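You operate a simulated robot arm through the tools that you are given. There is no shell and no other tool. Be economical: measure what you need, move in short steps, check, and stop when the job is done.

You run a simulated robot arm. Do the job below in one go: nothing can be reset, and whatever is moved stays where it is left.

JOB
Take the starched cloth that says "60%" from the top of the luggage table and leave it on the acrylic notice there.
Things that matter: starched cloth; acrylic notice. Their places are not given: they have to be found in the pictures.

The check looks at the end state, three seconds after you hand in, the way a careful person would. Anything else that was tipped, shoved, dropped, spilled or broken makes it a failure. Flat cloth is picked up by pressing the open fingertips on it (5 to 10 N) and closing them slowly along it; thin cloth reads only 2 to 8 mm in the jaws.

ROBOT AND FRAMES
A 6-joint arm with a two-finger parallel gripper, fixed in place. Base frame: the origin is at the foot of the arm, x ahead of it, y to its left, z up; the work surface is at about z = 0. Lengths are in m, angles in rad, forces in N, time in s.
With the tool pointing down near the work surface it reaches from about 0.18 to 0.46 m from the base axis. Its first joint turns from -1.222 to 1.222 rad. Payload 1.9 kg.
Tool frame: the origin (TCP) lies between the finger pads and is the grasp point; the fingertips stand 0.023 m ahead of it; z points along the fingers, y is the line along which they close. The gripper opens to 0.094 m. The fingers are 0.038 m wide and 0.01 m thick; the gripper's body (0.054 by 0.096 m) begins 0.039 m behind the TCP.
Orientation is that of the tool frame in the base frame, as [roll, pitch, yaw] about the fixed x, y, z axes, in that order (R = Rz(yaw) Ry(pitch) Rx(roll)). With the fingers straight down and closing along the base's y, the tool's x points along the base's -x, its y along +y and its z along -z.

CONTROLS
- The arm moves only by the tool apply_moves. Its argument "targets" is a list that holds one entry, the list of rows, each a list of 7 numbers: the closure in counts, from 0 (fully open) to 255 (shut), then the shift along the tool's x, y, z in cm, then the turn, a rotation vector about the tool's x, y, z in rad. In form: [[[grip, x, y, z, ax, ay, az], ...]]. A call has 1 to 20 rows; each row shifts and turns the commanded pose from where the row before left it, along the tool's axes as they then stand. Each row takes 0.2 s and may step no farther than 0.05 m and 0.15 rad from the row before; otherwise, or with a gripper value out of range, the whole call is refused. A pose out of reach is approached as far as the arm can. The call stops where the force on the tool passes 40 N (or 10 N more than at its start, if that is more) or the arm is blocked; 0.2 s more then pass. The fingers move at their own pace (about 0.108 m/s each) and stop on an object; they squeeze with about 43 N. The grip force told is the motor's: it shows also when the fingers shut on nothing. Time passes only in rows, and 0.2 s behind the last, so rows that do not move let the fingers close. It gives the time, the measured TCP pose, the force on the tool (base axes), the opening and the grip force at its end, in the units of the frame above (readings bear some noise), and new pictures: "views" is both (left out), scene, wrist or none.
- Cameras (640 x 400 px; columns grow to the right, rows downward): "scene" is fixed at [0.0331, 0.3118, 0.4208]; the picture's right is [-0.87, -0.50, 0.00], its down [-0.29, 0.51, -0.81] and it looks along [0.41, -0.70, -0.59] (base axes); focal length 284 px, centre (320, 200). "wrist" rides on the gripper at [-0.039, 0, -0.044] in the tool frame; the picture's right is [0.00, -1.00, 0.00], its down [0.97, 0.00, -0.24] and it looks along [0.24, 0.00, 0.97] (tool axes); focal length 218 px, centre (320, 200).
- pixel_to_xyz(camera, pixels): for up to 12 pixels [column, row] of the newest picture of that camera ("zoom" is the newest enlarged one), the place [x, y, z] in the base frame of the surface seen there, good to about 0.002 m, but the place of the scene camera against the robot may be out by one fixed shift of up to 0.018 m in any direction. The clock stands still meanwhile.
- zoom(camera, box): a new picture of the part [left, top, right, bottom] of that camera's present view, enlarged. The clock stands still meanwhile.
- job_done(): hands the job in; it is judged then, once.

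Keep the steps short. Do not move on a guess: measure, check each grasp and each placing, and mend mistakes. In all there are 60 turns and 170 pictures (those below and enlarged ones count). Leave the gripper open and the arm clear of the work at the hand-in unless told otherwise, and finish with a single line.

The tools are called after "Emit:" by a JSON object that holds its "name" and its "arguments". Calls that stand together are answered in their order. apply_moves: Moves the arm, as the interface text tells. Its arguments: {"type":"object","properties":{"targets":{"type":"array"},"views":{"type":"string","enum":["both","scene","wrist","none"]}},"required":["targets"]} The other tools are called the same way: pixel_to_xyz (camera, pixels) gives the place of the surface under pixels of a picture; zoom (camera, box) takes an enlarged picture of a part of a camera's view; job_done () hands the job in.

At the start:

```text
time_s: 0.0
eef_pos: [0.3756, 0.0099, 0.2659]
orientation: [-3.141, 0.0, 3.141]
contact_force: [-0.7, 0.2, 0.0]
opening: 0.0939
gripper_force: 0.1
```

scene: 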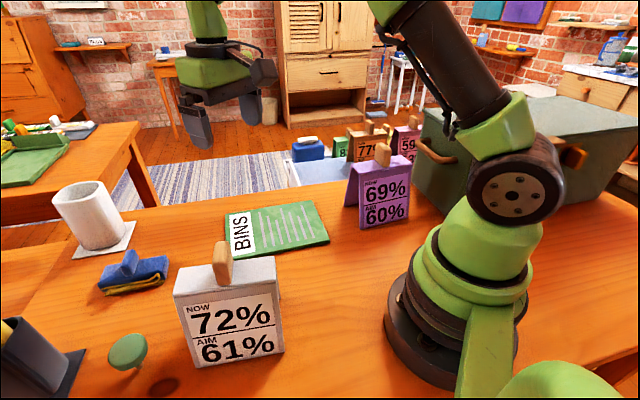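
wrist: 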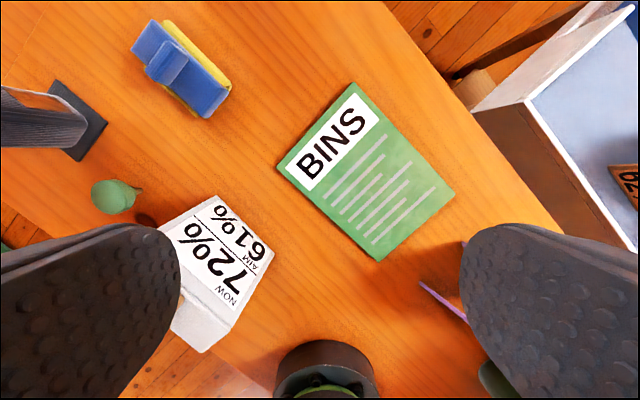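

I'll enlarge the areas with the percent signs and the notice to see which cloth is meant.

Emit:
{"name": "zoom", "arguments": {"camera": "scene", "box": [280, 100, 440, 240]}}

Emit:
{"name": "zoom", "arguments": {"camera": "scene", "box": [160, 190, 340, 380]}}

Emit:
{"name": "zoom", "arguments": {"camera": "wrist", "box": [400, 0, 640, 400]}}

```text
2.86 times, centred on (360, 170) of scene
```

zoom: 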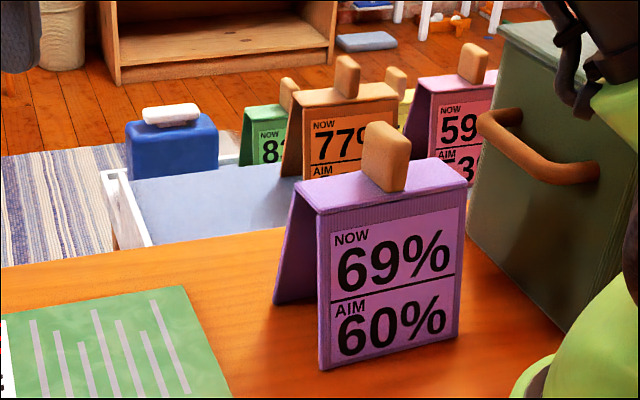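

```text
2.11 times, centred on (250, 285) of scene
```

zoom: 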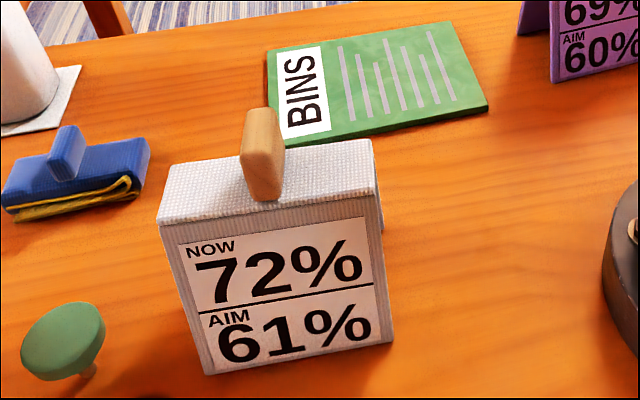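

```text
1.00 times, centred on (520, 200) of wrist
```

zoom: 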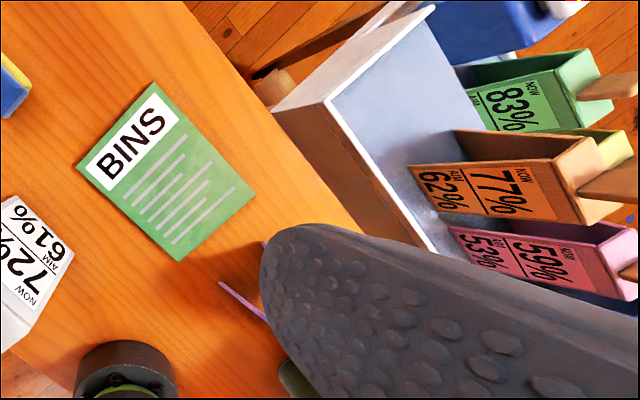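

The purple tent at scene (382,200) reads 69/60. A yellow tent hides behind the orange one in the tray. I'll measure the tent, the notice and the tray.

Emit:
{"name": "pixel_to_xyz", "arguments": {"camera": "scene", "pixels": [[383, 155], [356, 175], [412, 163], [361, 229], [407, 216], [344, 205], [383, 200], [235, 215], [328, 240], [272, 232], [350, 240], [300, 178]]}}

Emit:
{"name": "pixel_to_xyz", "arguments": {"camera": "wrist", "pixels": [[352, 83], [455, 192], [379, 261], [277, 167], [365, 175], [440, 300], [570, 100], [620, 50], [430, 285], [200, 350], [215, 197], [274, 250]]}}

Emit:
{"name": "zoom", "arguments": {"camera": "scene", "box": [335, 100, 435, 170]}}

```text
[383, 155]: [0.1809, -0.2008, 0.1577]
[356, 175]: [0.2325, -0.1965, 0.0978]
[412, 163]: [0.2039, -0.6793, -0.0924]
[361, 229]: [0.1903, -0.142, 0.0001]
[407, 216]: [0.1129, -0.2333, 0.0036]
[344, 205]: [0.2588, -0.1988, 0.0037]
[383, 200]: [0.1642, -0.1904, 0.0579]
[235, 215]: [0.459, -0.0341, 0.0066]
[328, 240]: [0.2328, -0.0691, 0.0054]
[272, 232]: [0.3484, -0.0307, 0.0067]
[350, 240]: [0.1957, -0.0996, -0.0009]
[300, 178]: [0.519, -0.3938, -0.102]
```

```text
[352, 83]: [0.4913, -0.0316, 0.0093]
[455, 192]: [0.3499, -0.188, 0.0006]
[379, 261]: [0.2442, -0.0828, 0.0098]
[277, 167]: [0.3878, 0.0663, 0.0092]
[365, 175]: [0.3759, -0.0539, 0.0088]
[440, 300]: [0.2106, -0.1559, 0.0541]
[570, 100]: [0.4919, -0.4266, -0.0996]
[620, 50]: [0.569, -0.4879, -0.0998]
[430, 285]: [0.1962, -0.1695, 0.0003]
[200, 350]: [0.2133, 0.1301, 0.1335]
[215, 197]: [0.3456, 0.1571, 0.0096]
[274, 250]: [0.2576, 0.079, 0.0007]
```

```text
5.71 times, centred on (385, 135) of scene
```

zoom: 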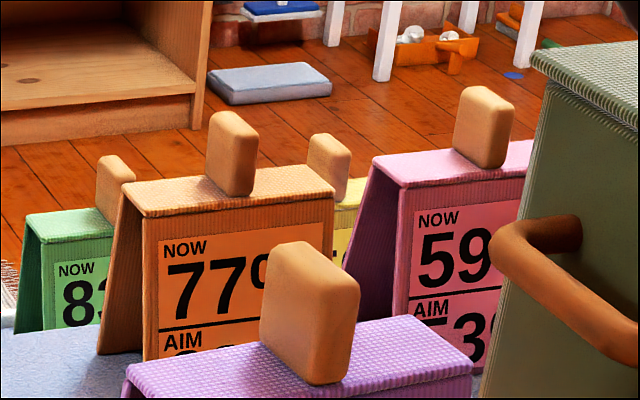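

The purple tent stands on the work table, and the knob on its top serves as the handle. The notice is the green "BINS" slab. Next I measure the trunk beside the tent and the knob.

Emit:
{"name": "pixel_to_xyz", "arguments": {"camera": "scene", "pixels": [[440, 112], [423, 130], [430, 155], [419, 190], [455, 160], [520, 100], [600, 125], [470, 115], [380, 147], [378, 163], [388, 165], [386, 146]]}}

Emit:
{"name": "apply_moves", "arguments": {"targets": [[[0, 1.5, -2, -1, 0, 0, 0], [0, 1.5, -2, -1, 0, 0, 0], [0, 1.5, -2, -1, 0, 0, 0], [0, 1.5, -2, 0, 0, 0, 0], [0, 1.5, -2, 0, 0, 0, 0]]]}}

```text
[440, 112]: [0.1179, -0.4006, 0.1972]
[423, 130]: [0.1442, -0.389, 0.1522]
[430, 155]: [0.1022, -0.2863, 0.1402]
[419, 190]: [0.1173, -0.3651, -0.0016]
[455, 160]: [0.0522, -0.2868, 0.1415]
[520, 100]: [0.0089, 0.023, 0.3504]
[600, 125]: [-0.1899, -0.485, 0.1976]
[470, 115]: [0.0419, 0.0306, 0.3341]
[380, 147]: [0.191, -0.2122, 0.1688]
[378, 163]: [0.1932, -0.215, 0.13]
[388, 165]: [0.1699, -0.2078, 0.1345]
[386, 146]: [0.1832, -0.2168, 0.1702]
```

```text
time_s: 1.2
eef_pos: [0.3002, -0.0908, 0.2967]
orientation: [-3.141, 0.0, -3.141]
contact_force: [-0.3, 0.0, 0.3]
opening: 0.0942
gripper_force: 0.1
```

scene: 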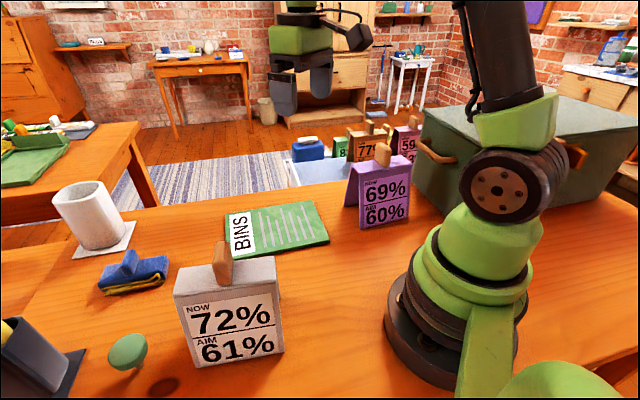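
wrist: 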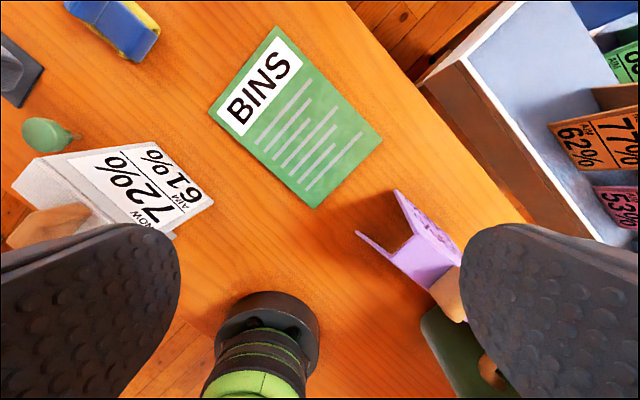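

The knob is partly hidden by the right finger in the wrist view. I'll move higher above the tent and turn the tool about -0.7 rad in the base frame.

Emit:
{"name": "apply_moves", "arguments": {"targets": [[[0, 2, -2.6, 0, 0, 0, 0], [0, 2, -2.6, 0, 0, 0, 0], [0, 2, -2.6, 0, 0, 0, 0], [0, 2, -2.6, 0, 0, 0, 0], [0, 0, -2.6, 0, 0, 0, 0], [0, 0, 0, 0, 0, 0, 0.14], [0, 0, 0, 0, 0, 0, 0.14], [0, 0, 0, 0, 0, 0, 0.14], [0, 0, 0, 0, 0, 0, 0.14], [0, 0, 0, 0, 0, 0, 0.14], [0, 0, 0, 0, 0, 0, 0]]]}}

```text
time_s: 3.6
eef_pos: [0.2208, -0.2206, 0.296]
orientation: [3.141, 0.0, 2.44]
contact_force: [-0.4, -0.3, 0.4]
opening: 0.0942
gripper_force: 0.1
```

scene: 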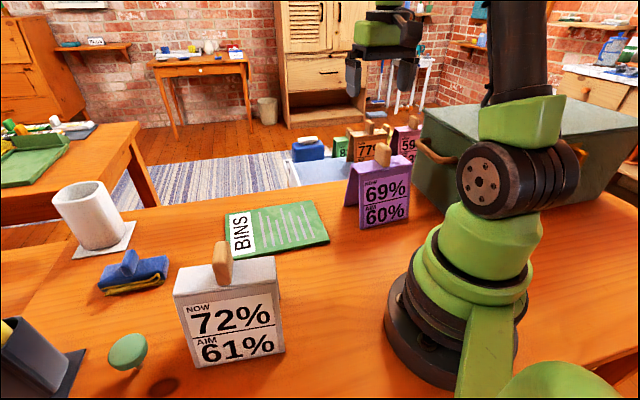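
wrist: 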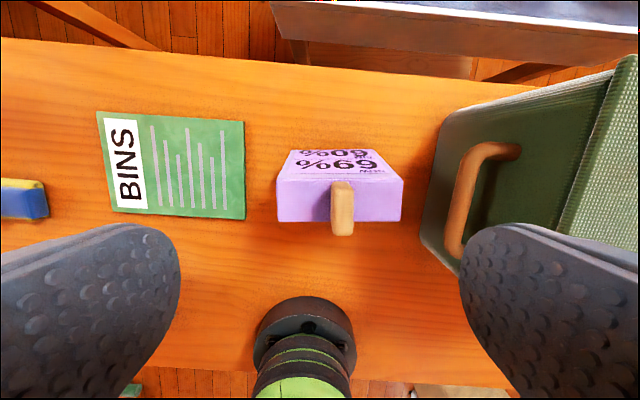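

The tool is aligned, and the knob at wrist (342,208) is thin across the closing line. I'll measure the knob, the tent top, the trunk handle and the notice corners from here.

Emit:
{"name": "pixel_to_xyz", "arguments": {"camera": "wrist", "pixels": [[342, 186], [342, 230], [334, 208], [350, 208], [277, 222], [401, 221], [292, 152], [395, 152], [470, 165], [447, 245], [420, 240], [580, 110]]}}

Emit:
{"name": "pixel_to_xyz", "arguments": {"camera": "wrist", "pixels": [[99, 113], [242, 123], [243, 217], [114, 210], [170, 165], [455, 255], [465, 200], [436, 150]]}}

Emit:
{"name": "zoom", "arguments": {"camera": "wrist", "box": [240, 120, 480, 270]}}

```text
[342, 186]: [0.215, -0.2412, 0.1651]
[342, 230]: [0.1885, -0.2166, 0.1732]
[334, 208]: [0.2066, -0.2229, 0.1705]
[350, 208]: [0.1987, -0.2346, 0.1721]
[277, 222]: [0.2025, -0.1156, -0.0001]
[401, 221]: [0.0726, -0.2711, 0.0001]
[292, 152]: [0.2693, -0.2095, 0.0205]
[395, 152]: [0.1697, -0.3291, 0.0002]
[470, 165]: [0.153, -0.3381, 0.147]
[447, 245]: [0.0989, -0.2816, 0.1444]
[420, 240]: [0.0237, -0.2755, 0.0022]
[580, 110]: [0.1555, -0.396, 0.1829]
```

```text
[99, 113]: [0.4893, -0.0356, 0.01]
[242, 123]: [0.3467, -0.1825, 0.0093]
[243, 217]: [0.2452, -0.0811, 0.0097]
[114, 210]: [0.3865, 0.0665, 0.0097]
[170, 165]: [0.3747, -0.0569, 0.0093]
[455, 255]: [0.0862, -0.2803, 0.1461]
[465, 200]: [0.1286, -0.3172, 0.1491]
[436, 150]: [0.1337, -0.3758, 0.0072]
```

```text
2.67 times, centred on (360, 195) of wrist
```

zoom: 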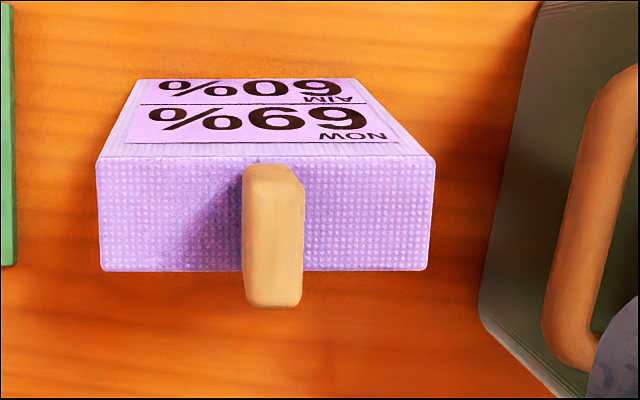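

Knob centre is about (0.202,-0.229) with its top at z≈0.172. I'll measure the height of the tent's top face so the fingertips stay above it.

Emit:
{"name": "pixel_to_xyz", "arguments": {"camera": "wrist", "pixels": [[285, 200], [300, 200], [380, 200], [395, 200], [300, 215], [380, 215], [300, 182], [390, 182], [342, 175], [342, 234]]}}

```text
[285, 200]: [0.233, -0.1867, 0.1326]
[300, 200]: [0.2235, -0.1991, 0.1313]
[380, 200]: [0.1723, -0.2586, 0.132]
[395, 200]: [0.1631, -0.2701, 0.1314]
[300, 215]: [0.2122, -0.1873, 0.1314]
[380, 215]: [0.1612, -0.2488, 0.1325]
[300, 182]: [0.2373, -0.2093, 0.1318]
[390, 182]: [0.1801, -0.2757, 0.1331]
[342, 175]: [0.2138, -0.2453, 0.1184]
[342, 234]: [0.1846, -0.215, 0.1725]
```

The tent top is at 0.132 and the knob spans 0.132–0.172. I'll shift over the knob and go down to TCP z≈0.20, then check.

Emit:
{"name": "apply_moves", "arguments": {"targets": [[[0, 0.48, -0.92, 0, 0, 0, 0], [0, 0.48, -0.93, 0, 0, 0, 0], [0, 0, 0, 3, 0, 0, 0], [0, 0, 0, 3, 0, 0, 0], [0, 0, 0, 2, 0, 0, 0], [0, 0, 0, 1.4, 0, 0, 0], [0, 0, 0, 0, 0, 0, 0]]]}}

```text
time_s: 5.2
eef_pos: [0.2036, -0.229, 0.2025]
orientation: [-3.141, 0.0, 2.443]
contact_force: [0.3, -0.8, -0.3]
opening: 0.094
gripper_force: 0.0
```

scene: 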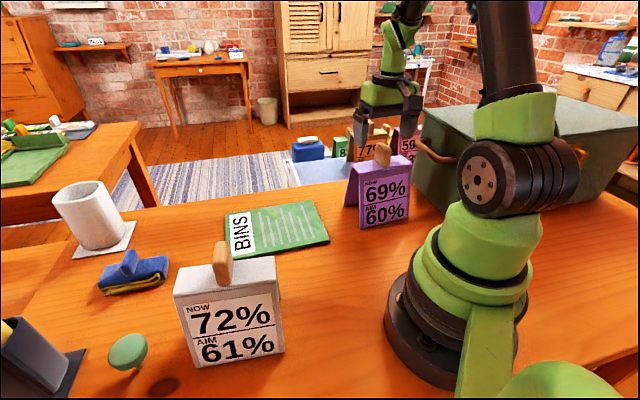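
wrist: 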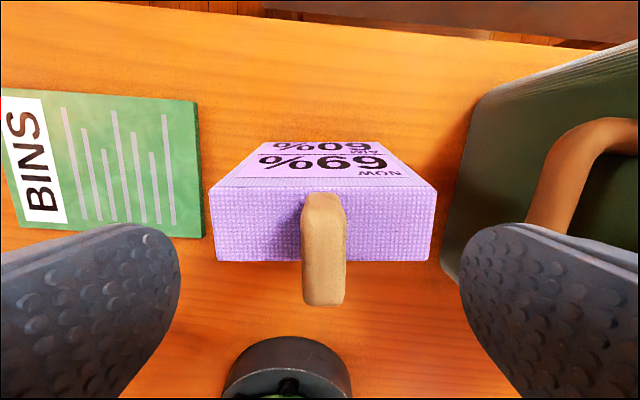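

The knob sits midway between the fingers, at column ~323. I'll go down 4.2 cm with the fingers still open, then check.

Emit:
{"name": "apply_moves", "arguments": {"targets": [[[0, 0, 0, 1.5, 0, 0, 0], [0, 0, 0, 1.5, 0, 0, 0], [0, 0, 0, 1.2, 0, 0, 0], [0, 0, 0, 0, 0, 0, 0]]]}}

```text
time_s: 6.2
eef_pos: [0.2019, -0.2289, 0.1592]
orientation: [3.141, 0.0, 2.442]
contact_force: [-0.9, -0.9, -0.6]
opening: 0.0942
gripper_force: 0.0
```

scene: 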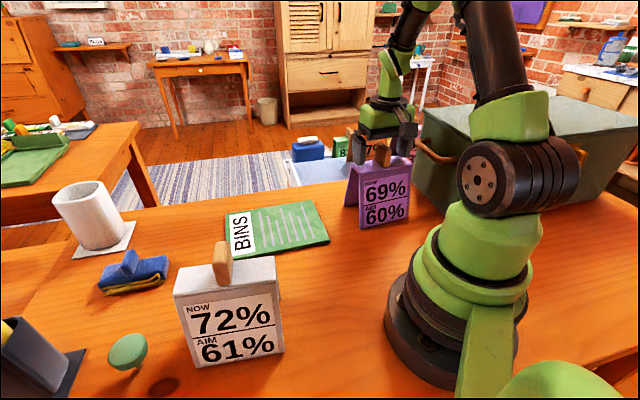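
wrist: 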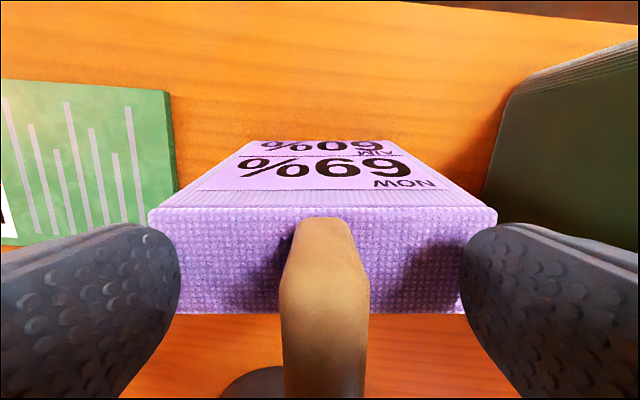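

The fingers straddle the knob with no contact. I'll close them gradually.

Emit:
{"name": "apply_moves", "arguments": {"targets": [[[100, 0, 0, 0, 0, 0, 0], [160, 0, 0, 0, 0, 0, 0], [200, 0, 0, 0, 0, 0, 0], [230, 0, 0, 0, 0, 0, 0], [255, 0, 0, 0, 0, 0, 0], [255, 0, 0, 0, 0, 0, 0]]]}}

```text
time_s: 7.6
eef_pos: [0.203, -0.229, 0.1609]
orientation: [3.14, 0.001, 2.44]
contact_force: [0.7, -0.4, 0.5]
opening: 0.0175
gripper_force: 43.1
```

scene: 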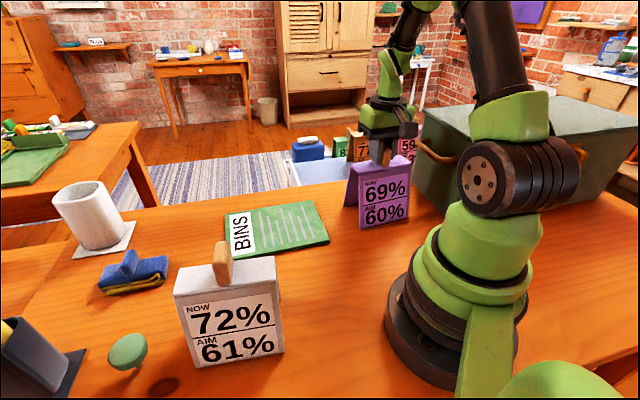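
wrist: 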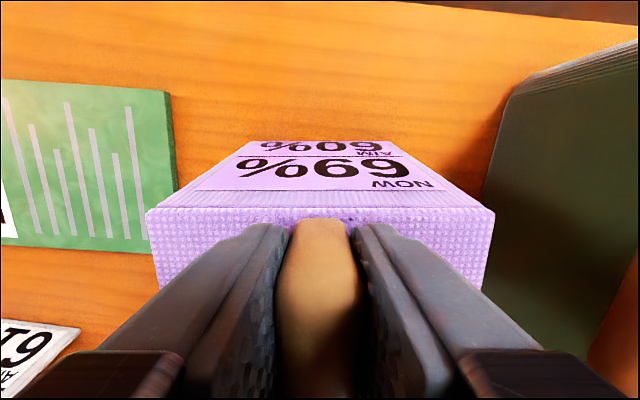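

The knob is gripped, with an opening of 17.5 mm and 43 N. I'll lift slowly, 6 cm straight up.

Emit:
{"name": "apply_moves", "arguments": {"targets": [[[255, 0, 0, -0.5, 0, 0, 0], [255, 0, 0, -1, 0, 0, 0], [255, 0, 0, -1.5, 0, 0, 0], [255, 0, 0, -1.5, 0, 0, 0], [255, 0, 0, -1.5, 0, 0, 0], [255, 0, 0, 0, 0, 0, 0]]]}}

```text
time_s: 9.0
eef_pos: [0.2023, -0.2282, 0.2209]
orientation: [3.141, 0.001, 2.442]
contact_force: [1.1, -0.3, -0.7]
opening: 0.0001
gripper_force: 42.5
```

scene: 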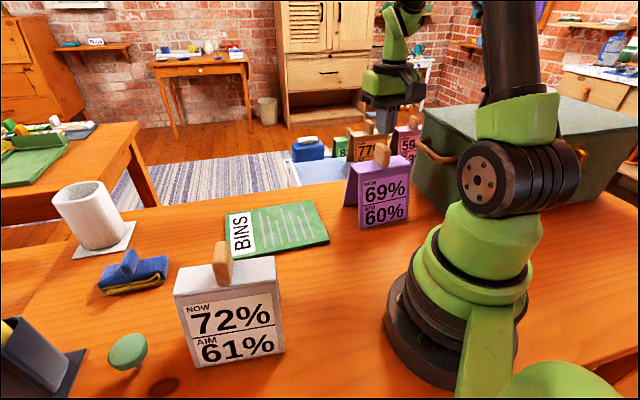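
wrist: 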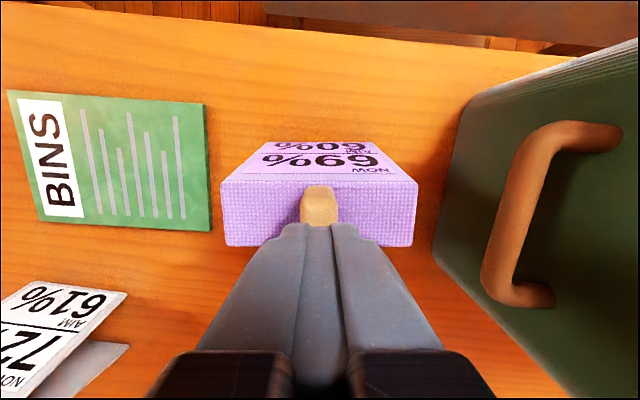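

The fingers shut on nothing (opening 0), so the knob slipped out. The tent looks unmoved. I'll inspect the knob's shape before trying again.

Emit:
{"name": "zoom", "arguments": {"camera": "scene", "box": [335, 130, 425, 235]}}

Emit:
{"name": "zoom", "arguments": {"camera": "scene", "box": [360, 130, 410, 175]}}

Emit:
{"name": "zoom", "arguments": {"camera": "wrist", "box": [210, 120, 430, 260]}}

Emit:
{"name": "pixel_to_xyz", "arguments": {"camera": "wrist", "pixels": [[320, 190], [320, 215], [240, 190], [400, 190], [240, 235], [400, 235]]}}

```text
3.81 times, centred on (380, 182) of scene
```

zoom: 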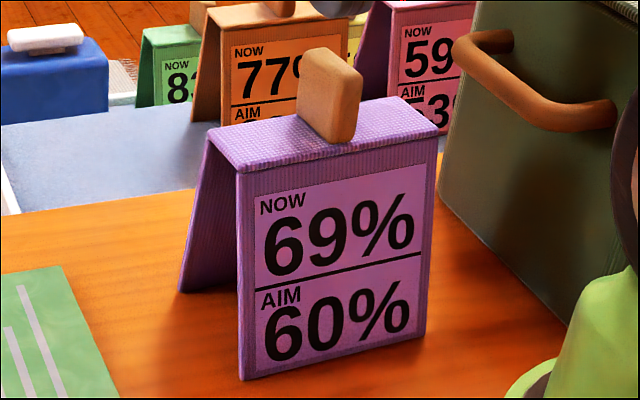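

```text
8.89 times, centred on (385, 152) of scene
```

zoom: 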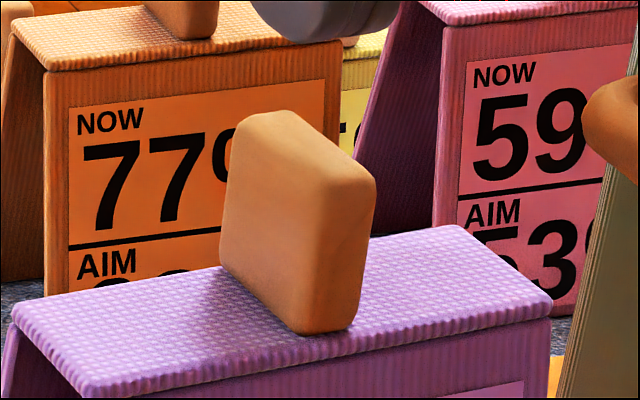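

```text
2.86 times, centred on (320, 190) of wrist
```

zoom: 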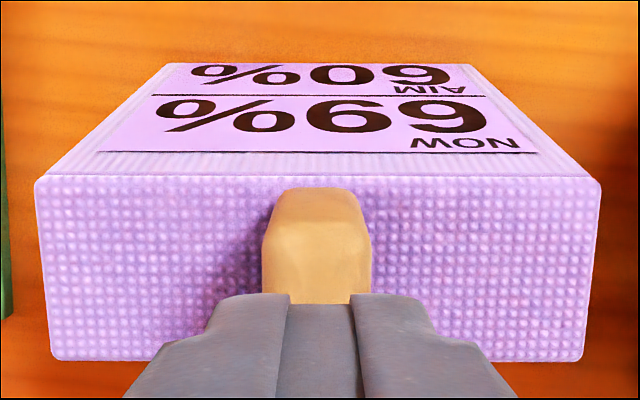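

```text
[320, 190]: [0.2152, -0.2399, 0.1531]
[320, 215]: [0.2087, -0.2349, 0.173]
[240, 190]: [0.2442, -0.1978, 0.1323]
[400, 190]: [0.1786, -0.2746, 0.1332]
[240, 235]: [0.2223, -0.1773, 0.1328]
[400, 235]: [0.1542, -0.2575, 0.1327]
```

The knob is a rounded block and the tent hasn't moved. I'll open, go down slightly lower (TCP z≈0.157), and grip again. This time I'll lift in tiny steps and watch the force.

Emit:
{"name": "apply_moves", "arguments": {"targets": [[[0, 0, 0, 0, 0, 0, 0], [0, 0, 0, 0, 0, 0, 0], [0, 0, 0, 0, 0, 0, 0], [0, 0, 0, 2, 0, 0, 0], [0, 0, 0, 2, 0, 0, 0], [0, 0, 0, 1.5, 0, 0, 0], [0, 0, 0, 0.6, 0, 0, 0], [0, 0, 0, 0.2, 0, 0, 0], [0, 0, 0, 0, 0, 0, 0]]], "views": "wrist"}}

```text
time_s: 11.0
eef_pos: [0.2019, -0.2283, 0.1571]
orientation: [3.142, -0.001, 2.443]
contact_force: [0.5, -0.1, -0.3]
opening: 0.094
gripper_force: 0.1
```

wrist: 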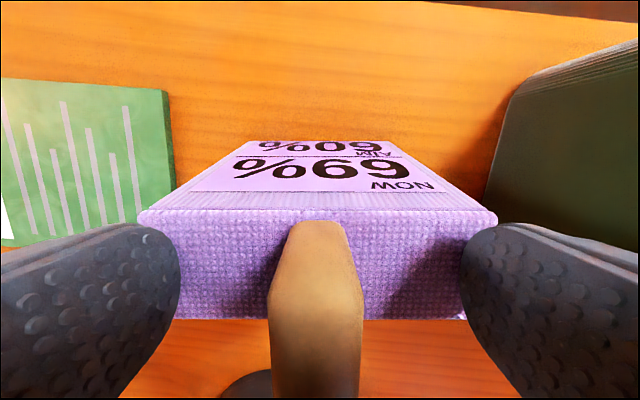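

Emit:
{"name": "apply_moves", "arguments": {"targets": [[[120, 0, 0, 0, 0, 0, 0], [200, 0, 0, 0, 0, 0, 0], [255, 0, 0, 0, 0, 0, 0], [255, 0, 0, 0, 0, 0, 0], [255, 0, 0, 0, 0, 0, 0], [255, 0, 0, 0, 0, 0, 0]]], "views": "none"}}

Emit:
{"name": "apply_moves", "arguments": {"targets": [[[255, 0, 0, -0.1, 0, 0, 0], [255, 0, 0, -0.1, 0, 0, 0], [255, 0, 0, 0, 0, 0, 0]]], "views": "wrist"}}

Emit:
{"name": "apply_moves", "arguments": {"targets": [[[255, 0, 0, -0.1, 0, 0, 0], [255, 0, 0, -0.1, 0, 0, 0], [255, 0, 0, -0.1, 0, 0, 0], [255, 0, 0, 0, 0, 0, 0]]], "views": "both"}}

```text
time_s: 12.4
eef_pos: [0.2014, -0.228, 0.1578]
orientation: [3.141, 0.001, 2.44]
contact_force: [0.1, -0.1, 0.0]
opening: 0.0177
gripper_force: 43.5
```

```text
time_s: 13.2
eef_pos: [0.2025, -0.2285, 0.1605]
orientation: [3.141, 0.0, 2.442]
contact_force: [-0.2, 0.1, -1.7]
opening: 0.0175
gripper_force: 43.7
```

wrist: 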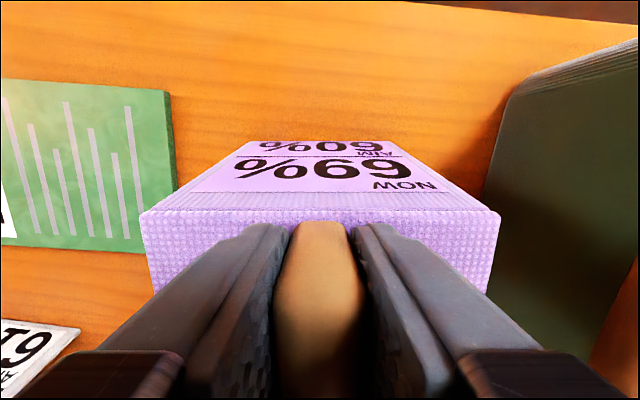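

```text
time_s: 14.2
eef_pos: [0.2013, -0.2283, 0.1626]
orientation: [3.141, 0.001, 2.443]
contact_force: [-0.9, 0.0, -2.0]
opening: 0.0176
gripper_force: 42.6
```

scene: 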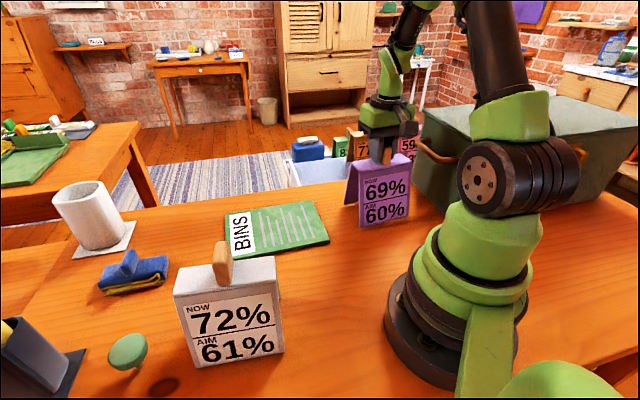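
wrist: 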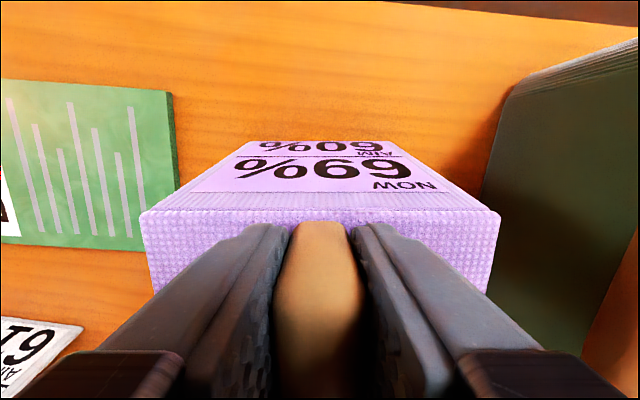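

The tent now rises with the gripper: load is about 2 N and it hasn't shifted relative to the fingers. I'll continue lifting slowly.

Emit:
{"name": "apply_moves", "arguments": {"targets": [[[255, 0, 0, -0.2, 0, 0, 0], [255, 0, 0, -0.3, 0, 0, 0], [255, 0, 0, -0.3, 0, 0, 0], [255, 0, 0, -0.2, 0, 0, 0], [255, 0, 0, 0, 0, 0, 0]]], "views": "both"}}

```text
time_s: 15.4
eef_pos: [0.2014, -0.2284, 0.172]
orientation: [3.141, -0.002, 2.442]
contact_force: [-1.4, 0.6, -2.7]
opening: 0.0175
gripper_force: 43.2
```

scene: 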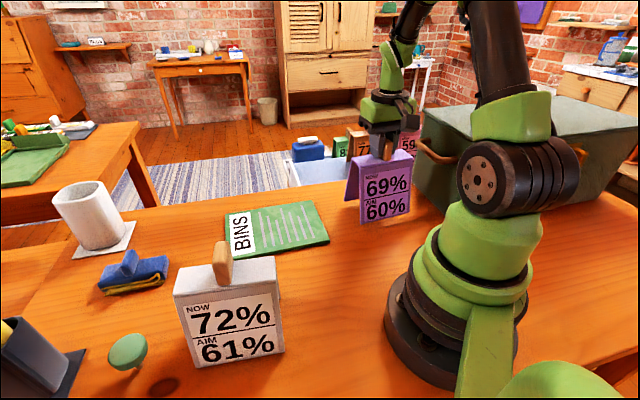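
wrist: 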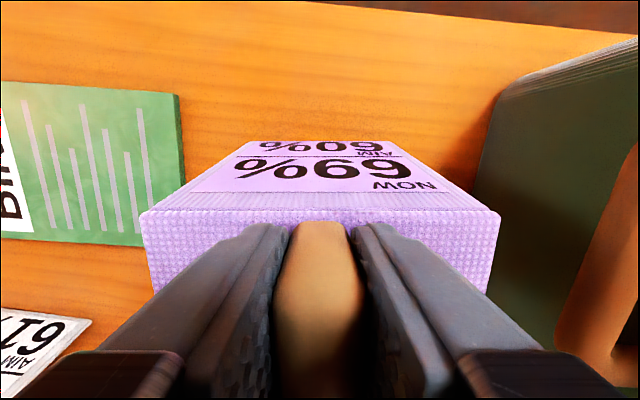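

The hold is steady. I'll lift 2 cm more and begin moving slowly toward the notice centre at about (0.367,-0.058).

Emit:
{"name": "apply_moves", "arguments": {"targets": [[[255, 0, 0, -0.3, 0, 0, 0], [255, 0, 0, -0.4, 0, 0, 0], [255, 0, 0, -0.5, 0, 0, 0], [255, 0, 0, -0.5, 0, 0, 0], [255, 0, 0, -0.3, 0, 0, 0], [255, 0, 0, 0, 0, 0, 0], [255, 0, 0.3, 0, 0, 0, 0], [255, 0, 0.6, 0, 0, 0, 0], [255, 0, 0.9, 0, 0, 0, 0], [255, 0, 0.9, 0, 0, 0, 0], [255, 0, 0.6, 0, 0, 0, 0], [255, 0, 0.3, 0, 0, 0, 0], [255, 0, 0, 0, 0, 0, 0]]]}}

```text
time_s: 18.2
eef_pos: [0.2262, -0.2014, 0.1927]
orientation: [-3.141, 0.0, 2.441]
contact_force: [0.7, -0.2, -1.7]
opening: 0.0177
gripper_force: 43.3
```

scene: 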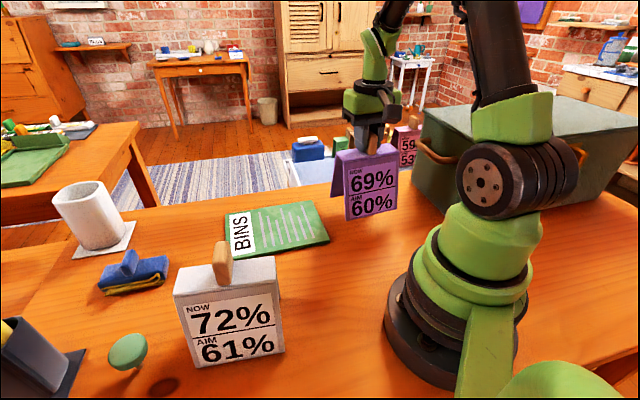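
wrist: 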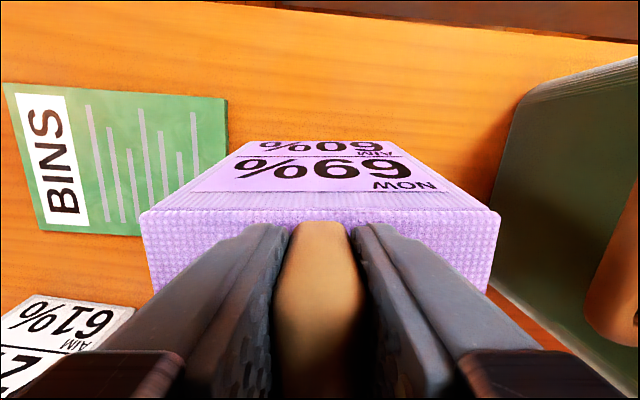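

The hold is still firm. I'll carry on another 20 cm along tool y, with a slight turn to line up with the notice.

Emit:
{"name": "apply_moves", "arguments": {"targets": [[[255, -0.05, 0.4, 0, 0, 0, 0], [255, -0.1, 0.8, 0, 0, 0, 0.005], [255, -0.1, 1.1, 0, 0, 0, 0.005], [255, -0.1, 1.2, 0, 0, 0, 0.005], [255, -0.1, 1.2, 0, 0, 0, 0.005], [255, -0.1, 1.2, 0, 0, 0, 0.005], [255, -0.1, 1.2, 0, 0, 0, 0.005], [255, -0.1, 1.2, 0, 0, 0, 0.005], [255, -0.1, 1.2, 0, 0, 0, 0.005], [255, -0.1, 1.2, 0, 0, 0, 0.005], [255, -0.1, 1.2, 0, 0, 0, 0.005], [255, -0.1, 1.2, 0, 0, 0, 0.005], [255, -0.1, 1.2, 0, 0, 0, 0.005], [255, -0.1, 1.2, 0, 0, 0, 0.005], [255, -0.1, 1.2, 0, 0, 0, 0], [255, -0.1, 1.1, 0, 0, 0, 0], [255, 0, 0.8, 0, 0, 0, 0], [255, 0, 0.4, 0, 0, 0, 0], [255, 0, 0, 0, 0, 0, 0], [255, 0, 0, 0, 0, 0, 0]]]}}

```text
time_s: 22.4
eef_pos: [0.3638, -0.0711, 0.1925]
orientation: [-3.141, 0.0, 2.376]
contact_force: [-0.2, 0.1, -2.2]
opening: 0.0177
gripper_force: 42.7
```

scene: 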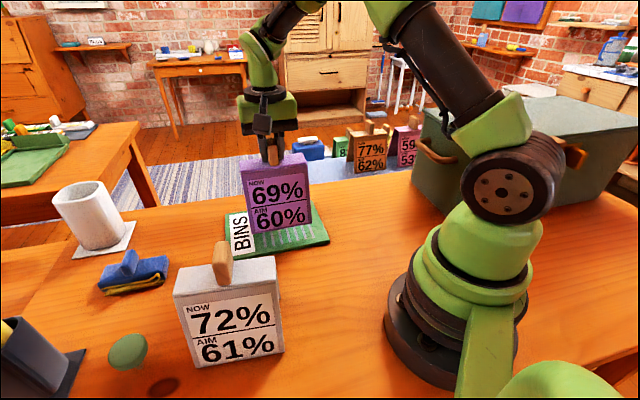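
wrist: 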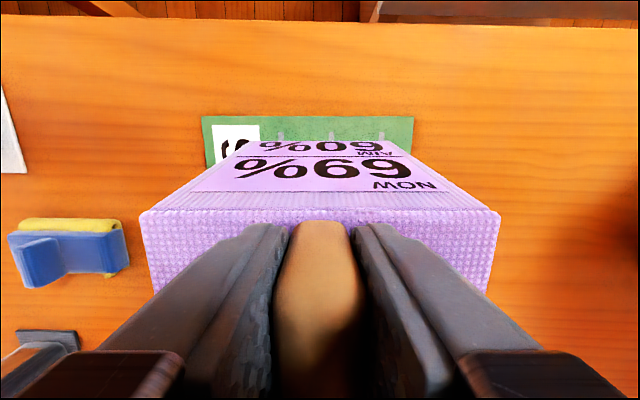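

I'm 13 mm short of the target. I'll shift the remainder and then measure the tent's lower edges against the notice.

Emit:
{"name": "apply_moves", "arguments": {"targets": [[[255, 0.34, 0.5, 0, 0, 0, 0], [255, 0.34, 0.6, 0, 0, 0, 0], [255, 0, 0, 0, 0, 0, 0]]]}}

Emit:
{"name": "zoom", "arguments": {"camera": "scene", "box": [200, 130, 350, 270]}}

```text
time_s: 23.2
eef_pos: [0.3682, -0.0578, 0.1921]
orientation: [-3.141, 0.0, 2.376]
contact_force: [0.0, 1.6, -2.6]
opening: 0.0175
gripper_force: 42.9
```

scene: 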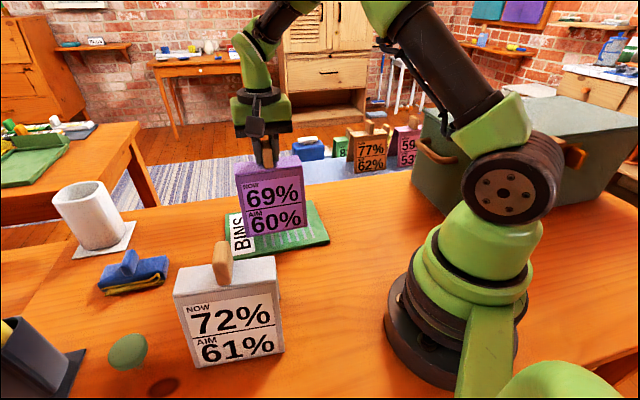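
wrist: 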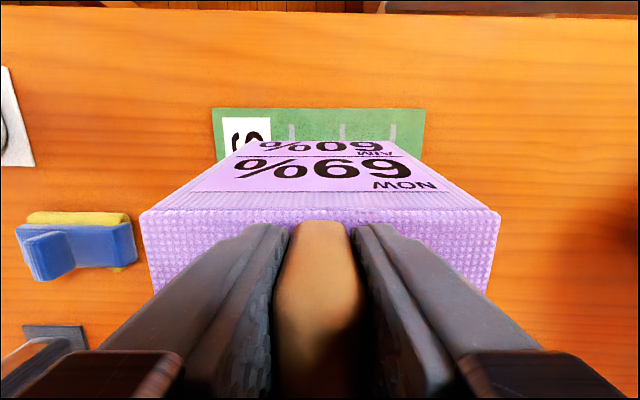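

```text
2.86 times, centred on (275, 200) of scene
```

zoom: 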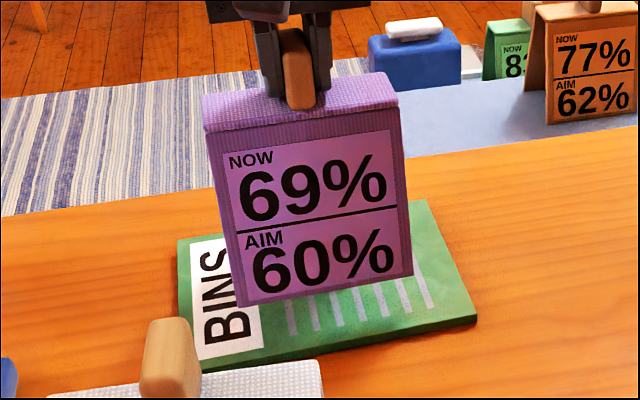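

Emit:
{"name": "pixel_to_xyz", "arguments": {"camera": "zoom", "pixels": [[243, 302], [409, 272], [326, 286], [210, 357], [474, 315], [182, 242], [209, 115], [396, 90]]}}

Emit:
{"name": "pixel_to_xyz", "arguments": {"camera": "wrist", "pixels": [[262, 142], [382, 142], [250, 150], [396, 150], [215, 110], [424, 110]]}}

```text
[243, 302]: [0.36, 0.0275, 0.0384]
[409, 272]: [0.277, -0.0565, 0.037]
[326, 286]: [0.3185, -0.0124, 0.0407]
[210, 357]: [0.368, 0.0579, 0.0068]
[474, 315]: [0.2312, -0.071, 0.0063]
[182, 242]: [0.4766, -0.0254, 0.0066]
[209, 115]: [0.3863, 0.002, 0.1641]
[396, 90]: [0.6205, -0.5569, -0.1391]
```

```text
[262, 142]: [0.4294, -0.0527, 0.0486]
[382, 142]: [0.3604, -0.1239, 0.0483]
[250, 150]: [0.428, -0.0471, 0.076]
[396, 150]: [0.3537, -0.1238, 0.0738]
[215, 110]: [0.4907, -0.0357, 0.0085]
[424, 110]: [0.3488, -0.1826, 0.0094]
```

The tent's footprint lies about 24 mm inside the notice edges. Its bottom is at ~0.034 and the notice top is at ~0.0095. I'll lower 2.2 cm, then go in 1 mm steps.

Emit:
{"name": "apply_moves", "arguments": {"targets": [[[255, 0, 0, 0.3, 0, 0, 0], [255, 0, 0, 0.5, 0, 0, 0], [255, 0, 0, 0.5, 0, 0, 0], [255, 0, 0, 0.4, 0, 0, 0], [255, 0, 0, 0.3, 0, 0, 0], [255, 0, 0, 0.2, 0, 0, 0], [255, 0, 0, 0, 0, 0, 0]]], "views": "scene"}}

Emit:
{"name": "apply_moves", "arguments": {"targets": [[[255, 0, 0, 0.1, 0, 0, 0], [255, 0, 0, 0.1, 0, 0, 0], [255, 0, 0, 0, 0, 0, 0]]], "views": "both"}}

```text
time_s: 24.8
eef_pos: [0.3668, -0.0586, 0.1694]
orientation: [-3.14, 0.0, 2.376]
contact_force: [-0.6, -1.1, -2.1]
opening: 0.0177
gripper_force: 43.1
```

scene: 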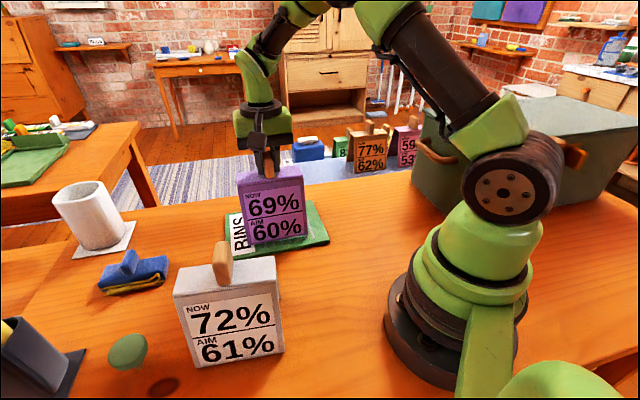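

```text
time_s: 25.6
eef_pos: [0.3661, -0.0563, 0.1677]
orientation: [-3.141, 0.0, 2.376]
contact_force: [0.3, 0.1, -1.4]
opening: 0.0176
gripper_force: 43.5
```

scene: 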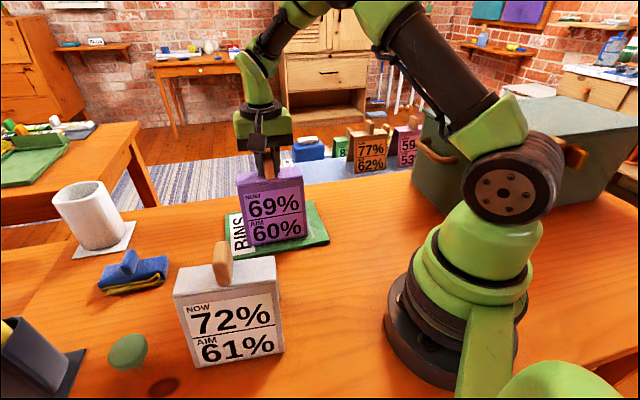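
wrist: 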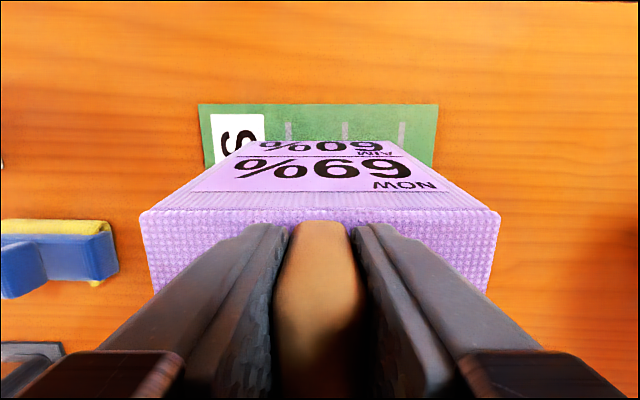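

Load is still about -1.4 N, so the tent is close to touching. I'll go down 1 mm at a time until the force changes sign.

Emit:
{"name": "apply_moves", "arguments": {"targets": [[[255, 0, 0, 0.1, 0, 0, 0], [255, 0, 0, 0, 0, 0, 0]]], "views": "none"}}

Emit:
{"name": "apply_moves", "arguments": {"targets": [[[255, 0, 0, 0.1, 0, 0, 0], [255, 0, 0, 0, 0, 0, 0]]], "views": "scene"}}

```text
time_s: 26.2
eef_pos: [0.3658, -0.0589, 0.1679]
orientation: [-3.14, 0.0, 2.376]
contact_force: [0.0, -0.2, -2.5]
opening: 0.0177
gripper_force: 42.7
```

```text
time_s: 26.8
eef_pos: [0.3663, -0.0574, 0.1671]
orientation: [3.141, 0.002, 2.375]
contact_force: [-0.4, -0.4, -1.5]
opening: 0.0177
gripper_force: 42.7
```

scene: 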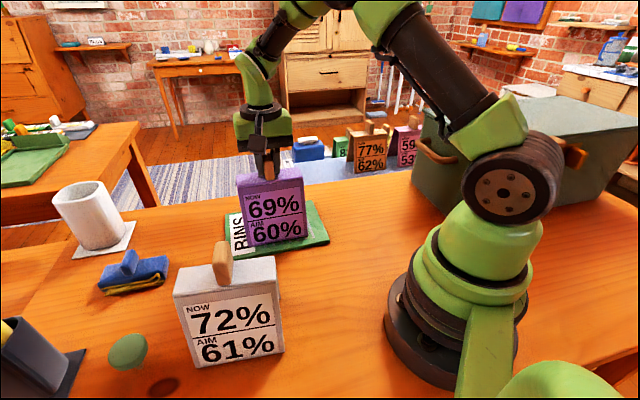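

Emit:
{"name": "apply_moves", "arguments": {"targets": [[[255, 0, 0, 0.1, 0, 0, 0], [255, 0, 0, 0, 0, 0, 0]]], "views": "none"}}

Emit:
{"name": "apply_moves", "arguments": {"targets": [[[255, 0, 0, 0.1, 0, 0, 0], [255, 0, 0, 0, 0, 0, 0]]], "views": "none"}}

Emit:
{"name": "zoom", "arguments": {"camera": "scene", "box": [210, 170, 340, 270]}}

```text
time_s: 27.4
eef_pos: [0.367, -0.0584, 0.1668]
orientation: [3.14, 0.002, 2.377]
contact_force: [-4.8, -1.0, 17.8]
opening: 0.0177
gripper_force: 43.4
```

```text
time_s: 28.0
eef_pos: [0.368, -0.0573, 0.1666]
orientation: [3.141, 0.001, 2.375]
contact_force: [-3.7, -0.4, 7.1]
opening: 0.0175
gripper_force: 43.0
stopped in row 2: the force on the tool passed its limit (the readings are from after the stop); the commanded pose is now the measured one
```

```text
4.00 times, centred on (275, 220) of scene
```

zoom: 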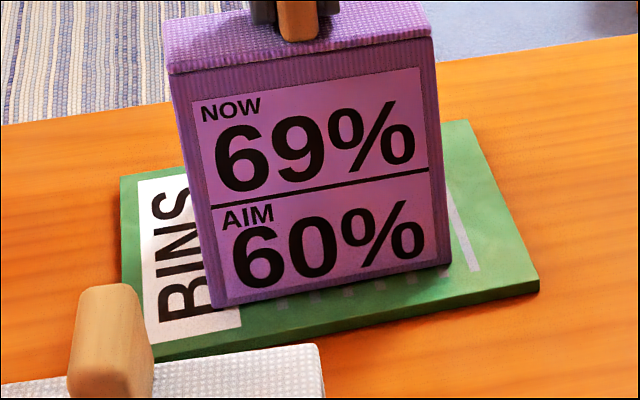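

The tent is touching, with 7 N upward, and sits on the notice. I'll ease up 0.5 mm and open gently.

Emit:
{"name": "apply_moves", "arguments": {"targets": [[[255, 0, 0, -0.05, 0, 0, 0], [215, 0, 0, 0, 0, 0, 0], [205, 0, 0, 0, 0, 0, 0], [195, 0, 0, 0, 0, 0, 0], [170, 0, 0, 0, 0, 0, 0], [120, 0, 0, 0, 0, 0, 0], [60, 0, 0, 0, 0, 0, 0], [0, 0, 0, 0, 0, 0, 0], [0, 0, 0, 0, 0, 0, 0]]]}}

```text
time_s: 30.0
eef_pos: [0.3674, -0.0582, 0.1674]
orientation: [3.14, 0.004, 2.373]
contact_force: [1.0, -0.4, -0.5]
opening: 0.094
gripper_force: 0.0
```

scene: 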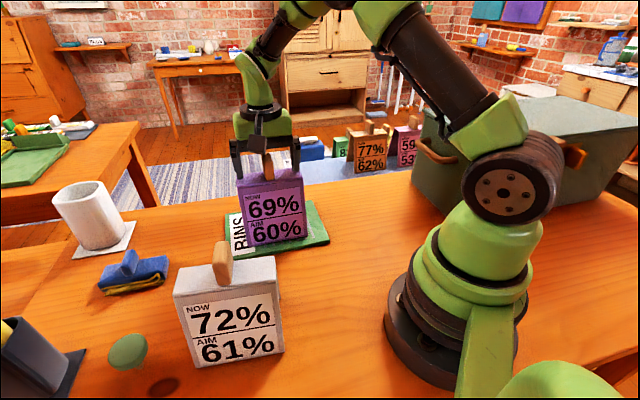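
wrist: 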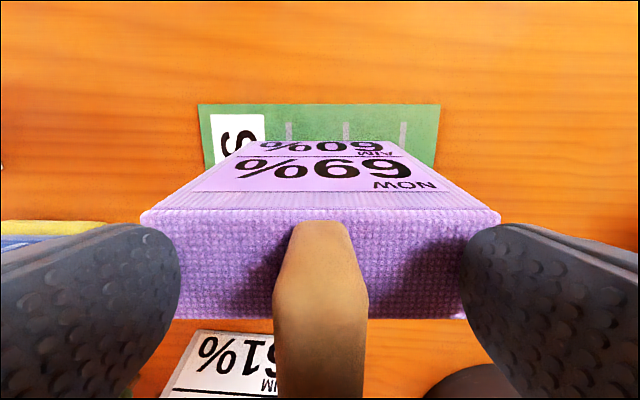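

The tent is released and standing. I'll raise the open gripper straight up and check.

Emit:
{"name": "apply_moves", "arguments": {"targets": [[[0, 0, 0, -0.5, 0, 0, 0], [0, 0, 0, -1, 0, 0, 0], [0, 0, 0, -2, 0, 0, 0], [0, 0, 0, -3, 0, 0, 0], [0, 0, 0, -3, 0, 0, 0], [0, 0, 0, -2.5, 0, 0, 0], [0, 0, 0, 0, 0, 0, 0]]]}}

Emit:
{"name": "zoom", "arguments": {"camera": "scene", "box": [200, 130, 350, 270]}}

```text
time_s: 31.6
eef_pos: [0.368, -0.0577, 0.2864]
orientation: [3.14, 0.002, 2.372]
contact_force: [0.2, 0.1, 0.4]
opening: 0.094
gripper_force: 0.1
```

scene: 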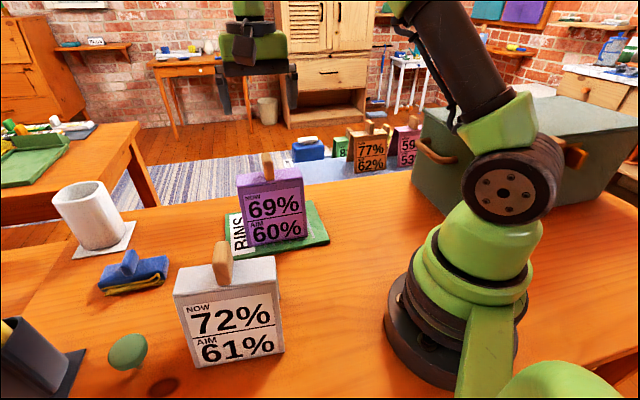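
wrist: 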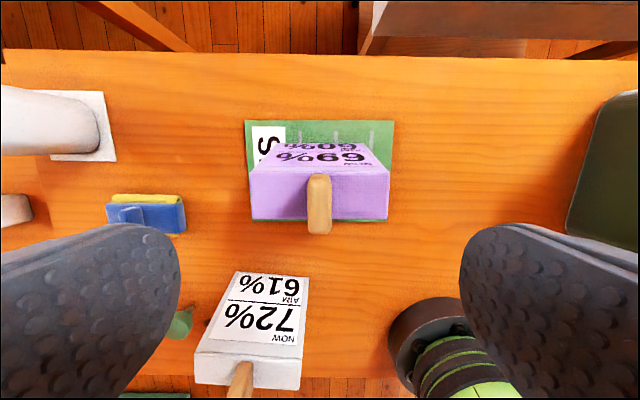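

```text
2.86 times, centred on (275, 200) of scene
```

zoom: 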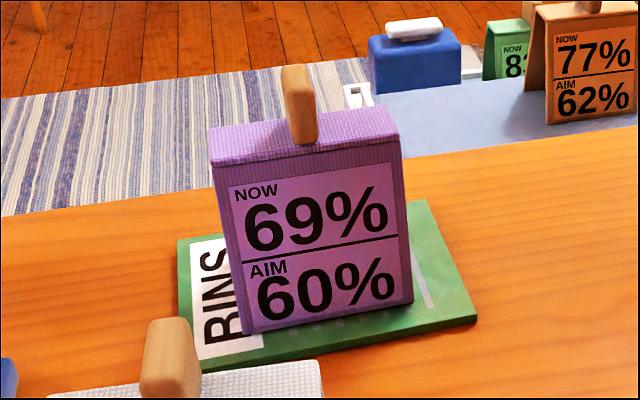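

The purple 69/60 cloth stands squarely on the BINS notice. Everything else is where it was, and the gripper is open and clear above, so I'm handing in.

Emit:
{"name": "job_done", "arguments": {}}

```text
The job is handed in.
```

The purple starched cloth (NOW 69%, AIM 60%) now stands on the acrylic "BINS" notice, nothing else in view was disturbed, and the gripper is open and clear.
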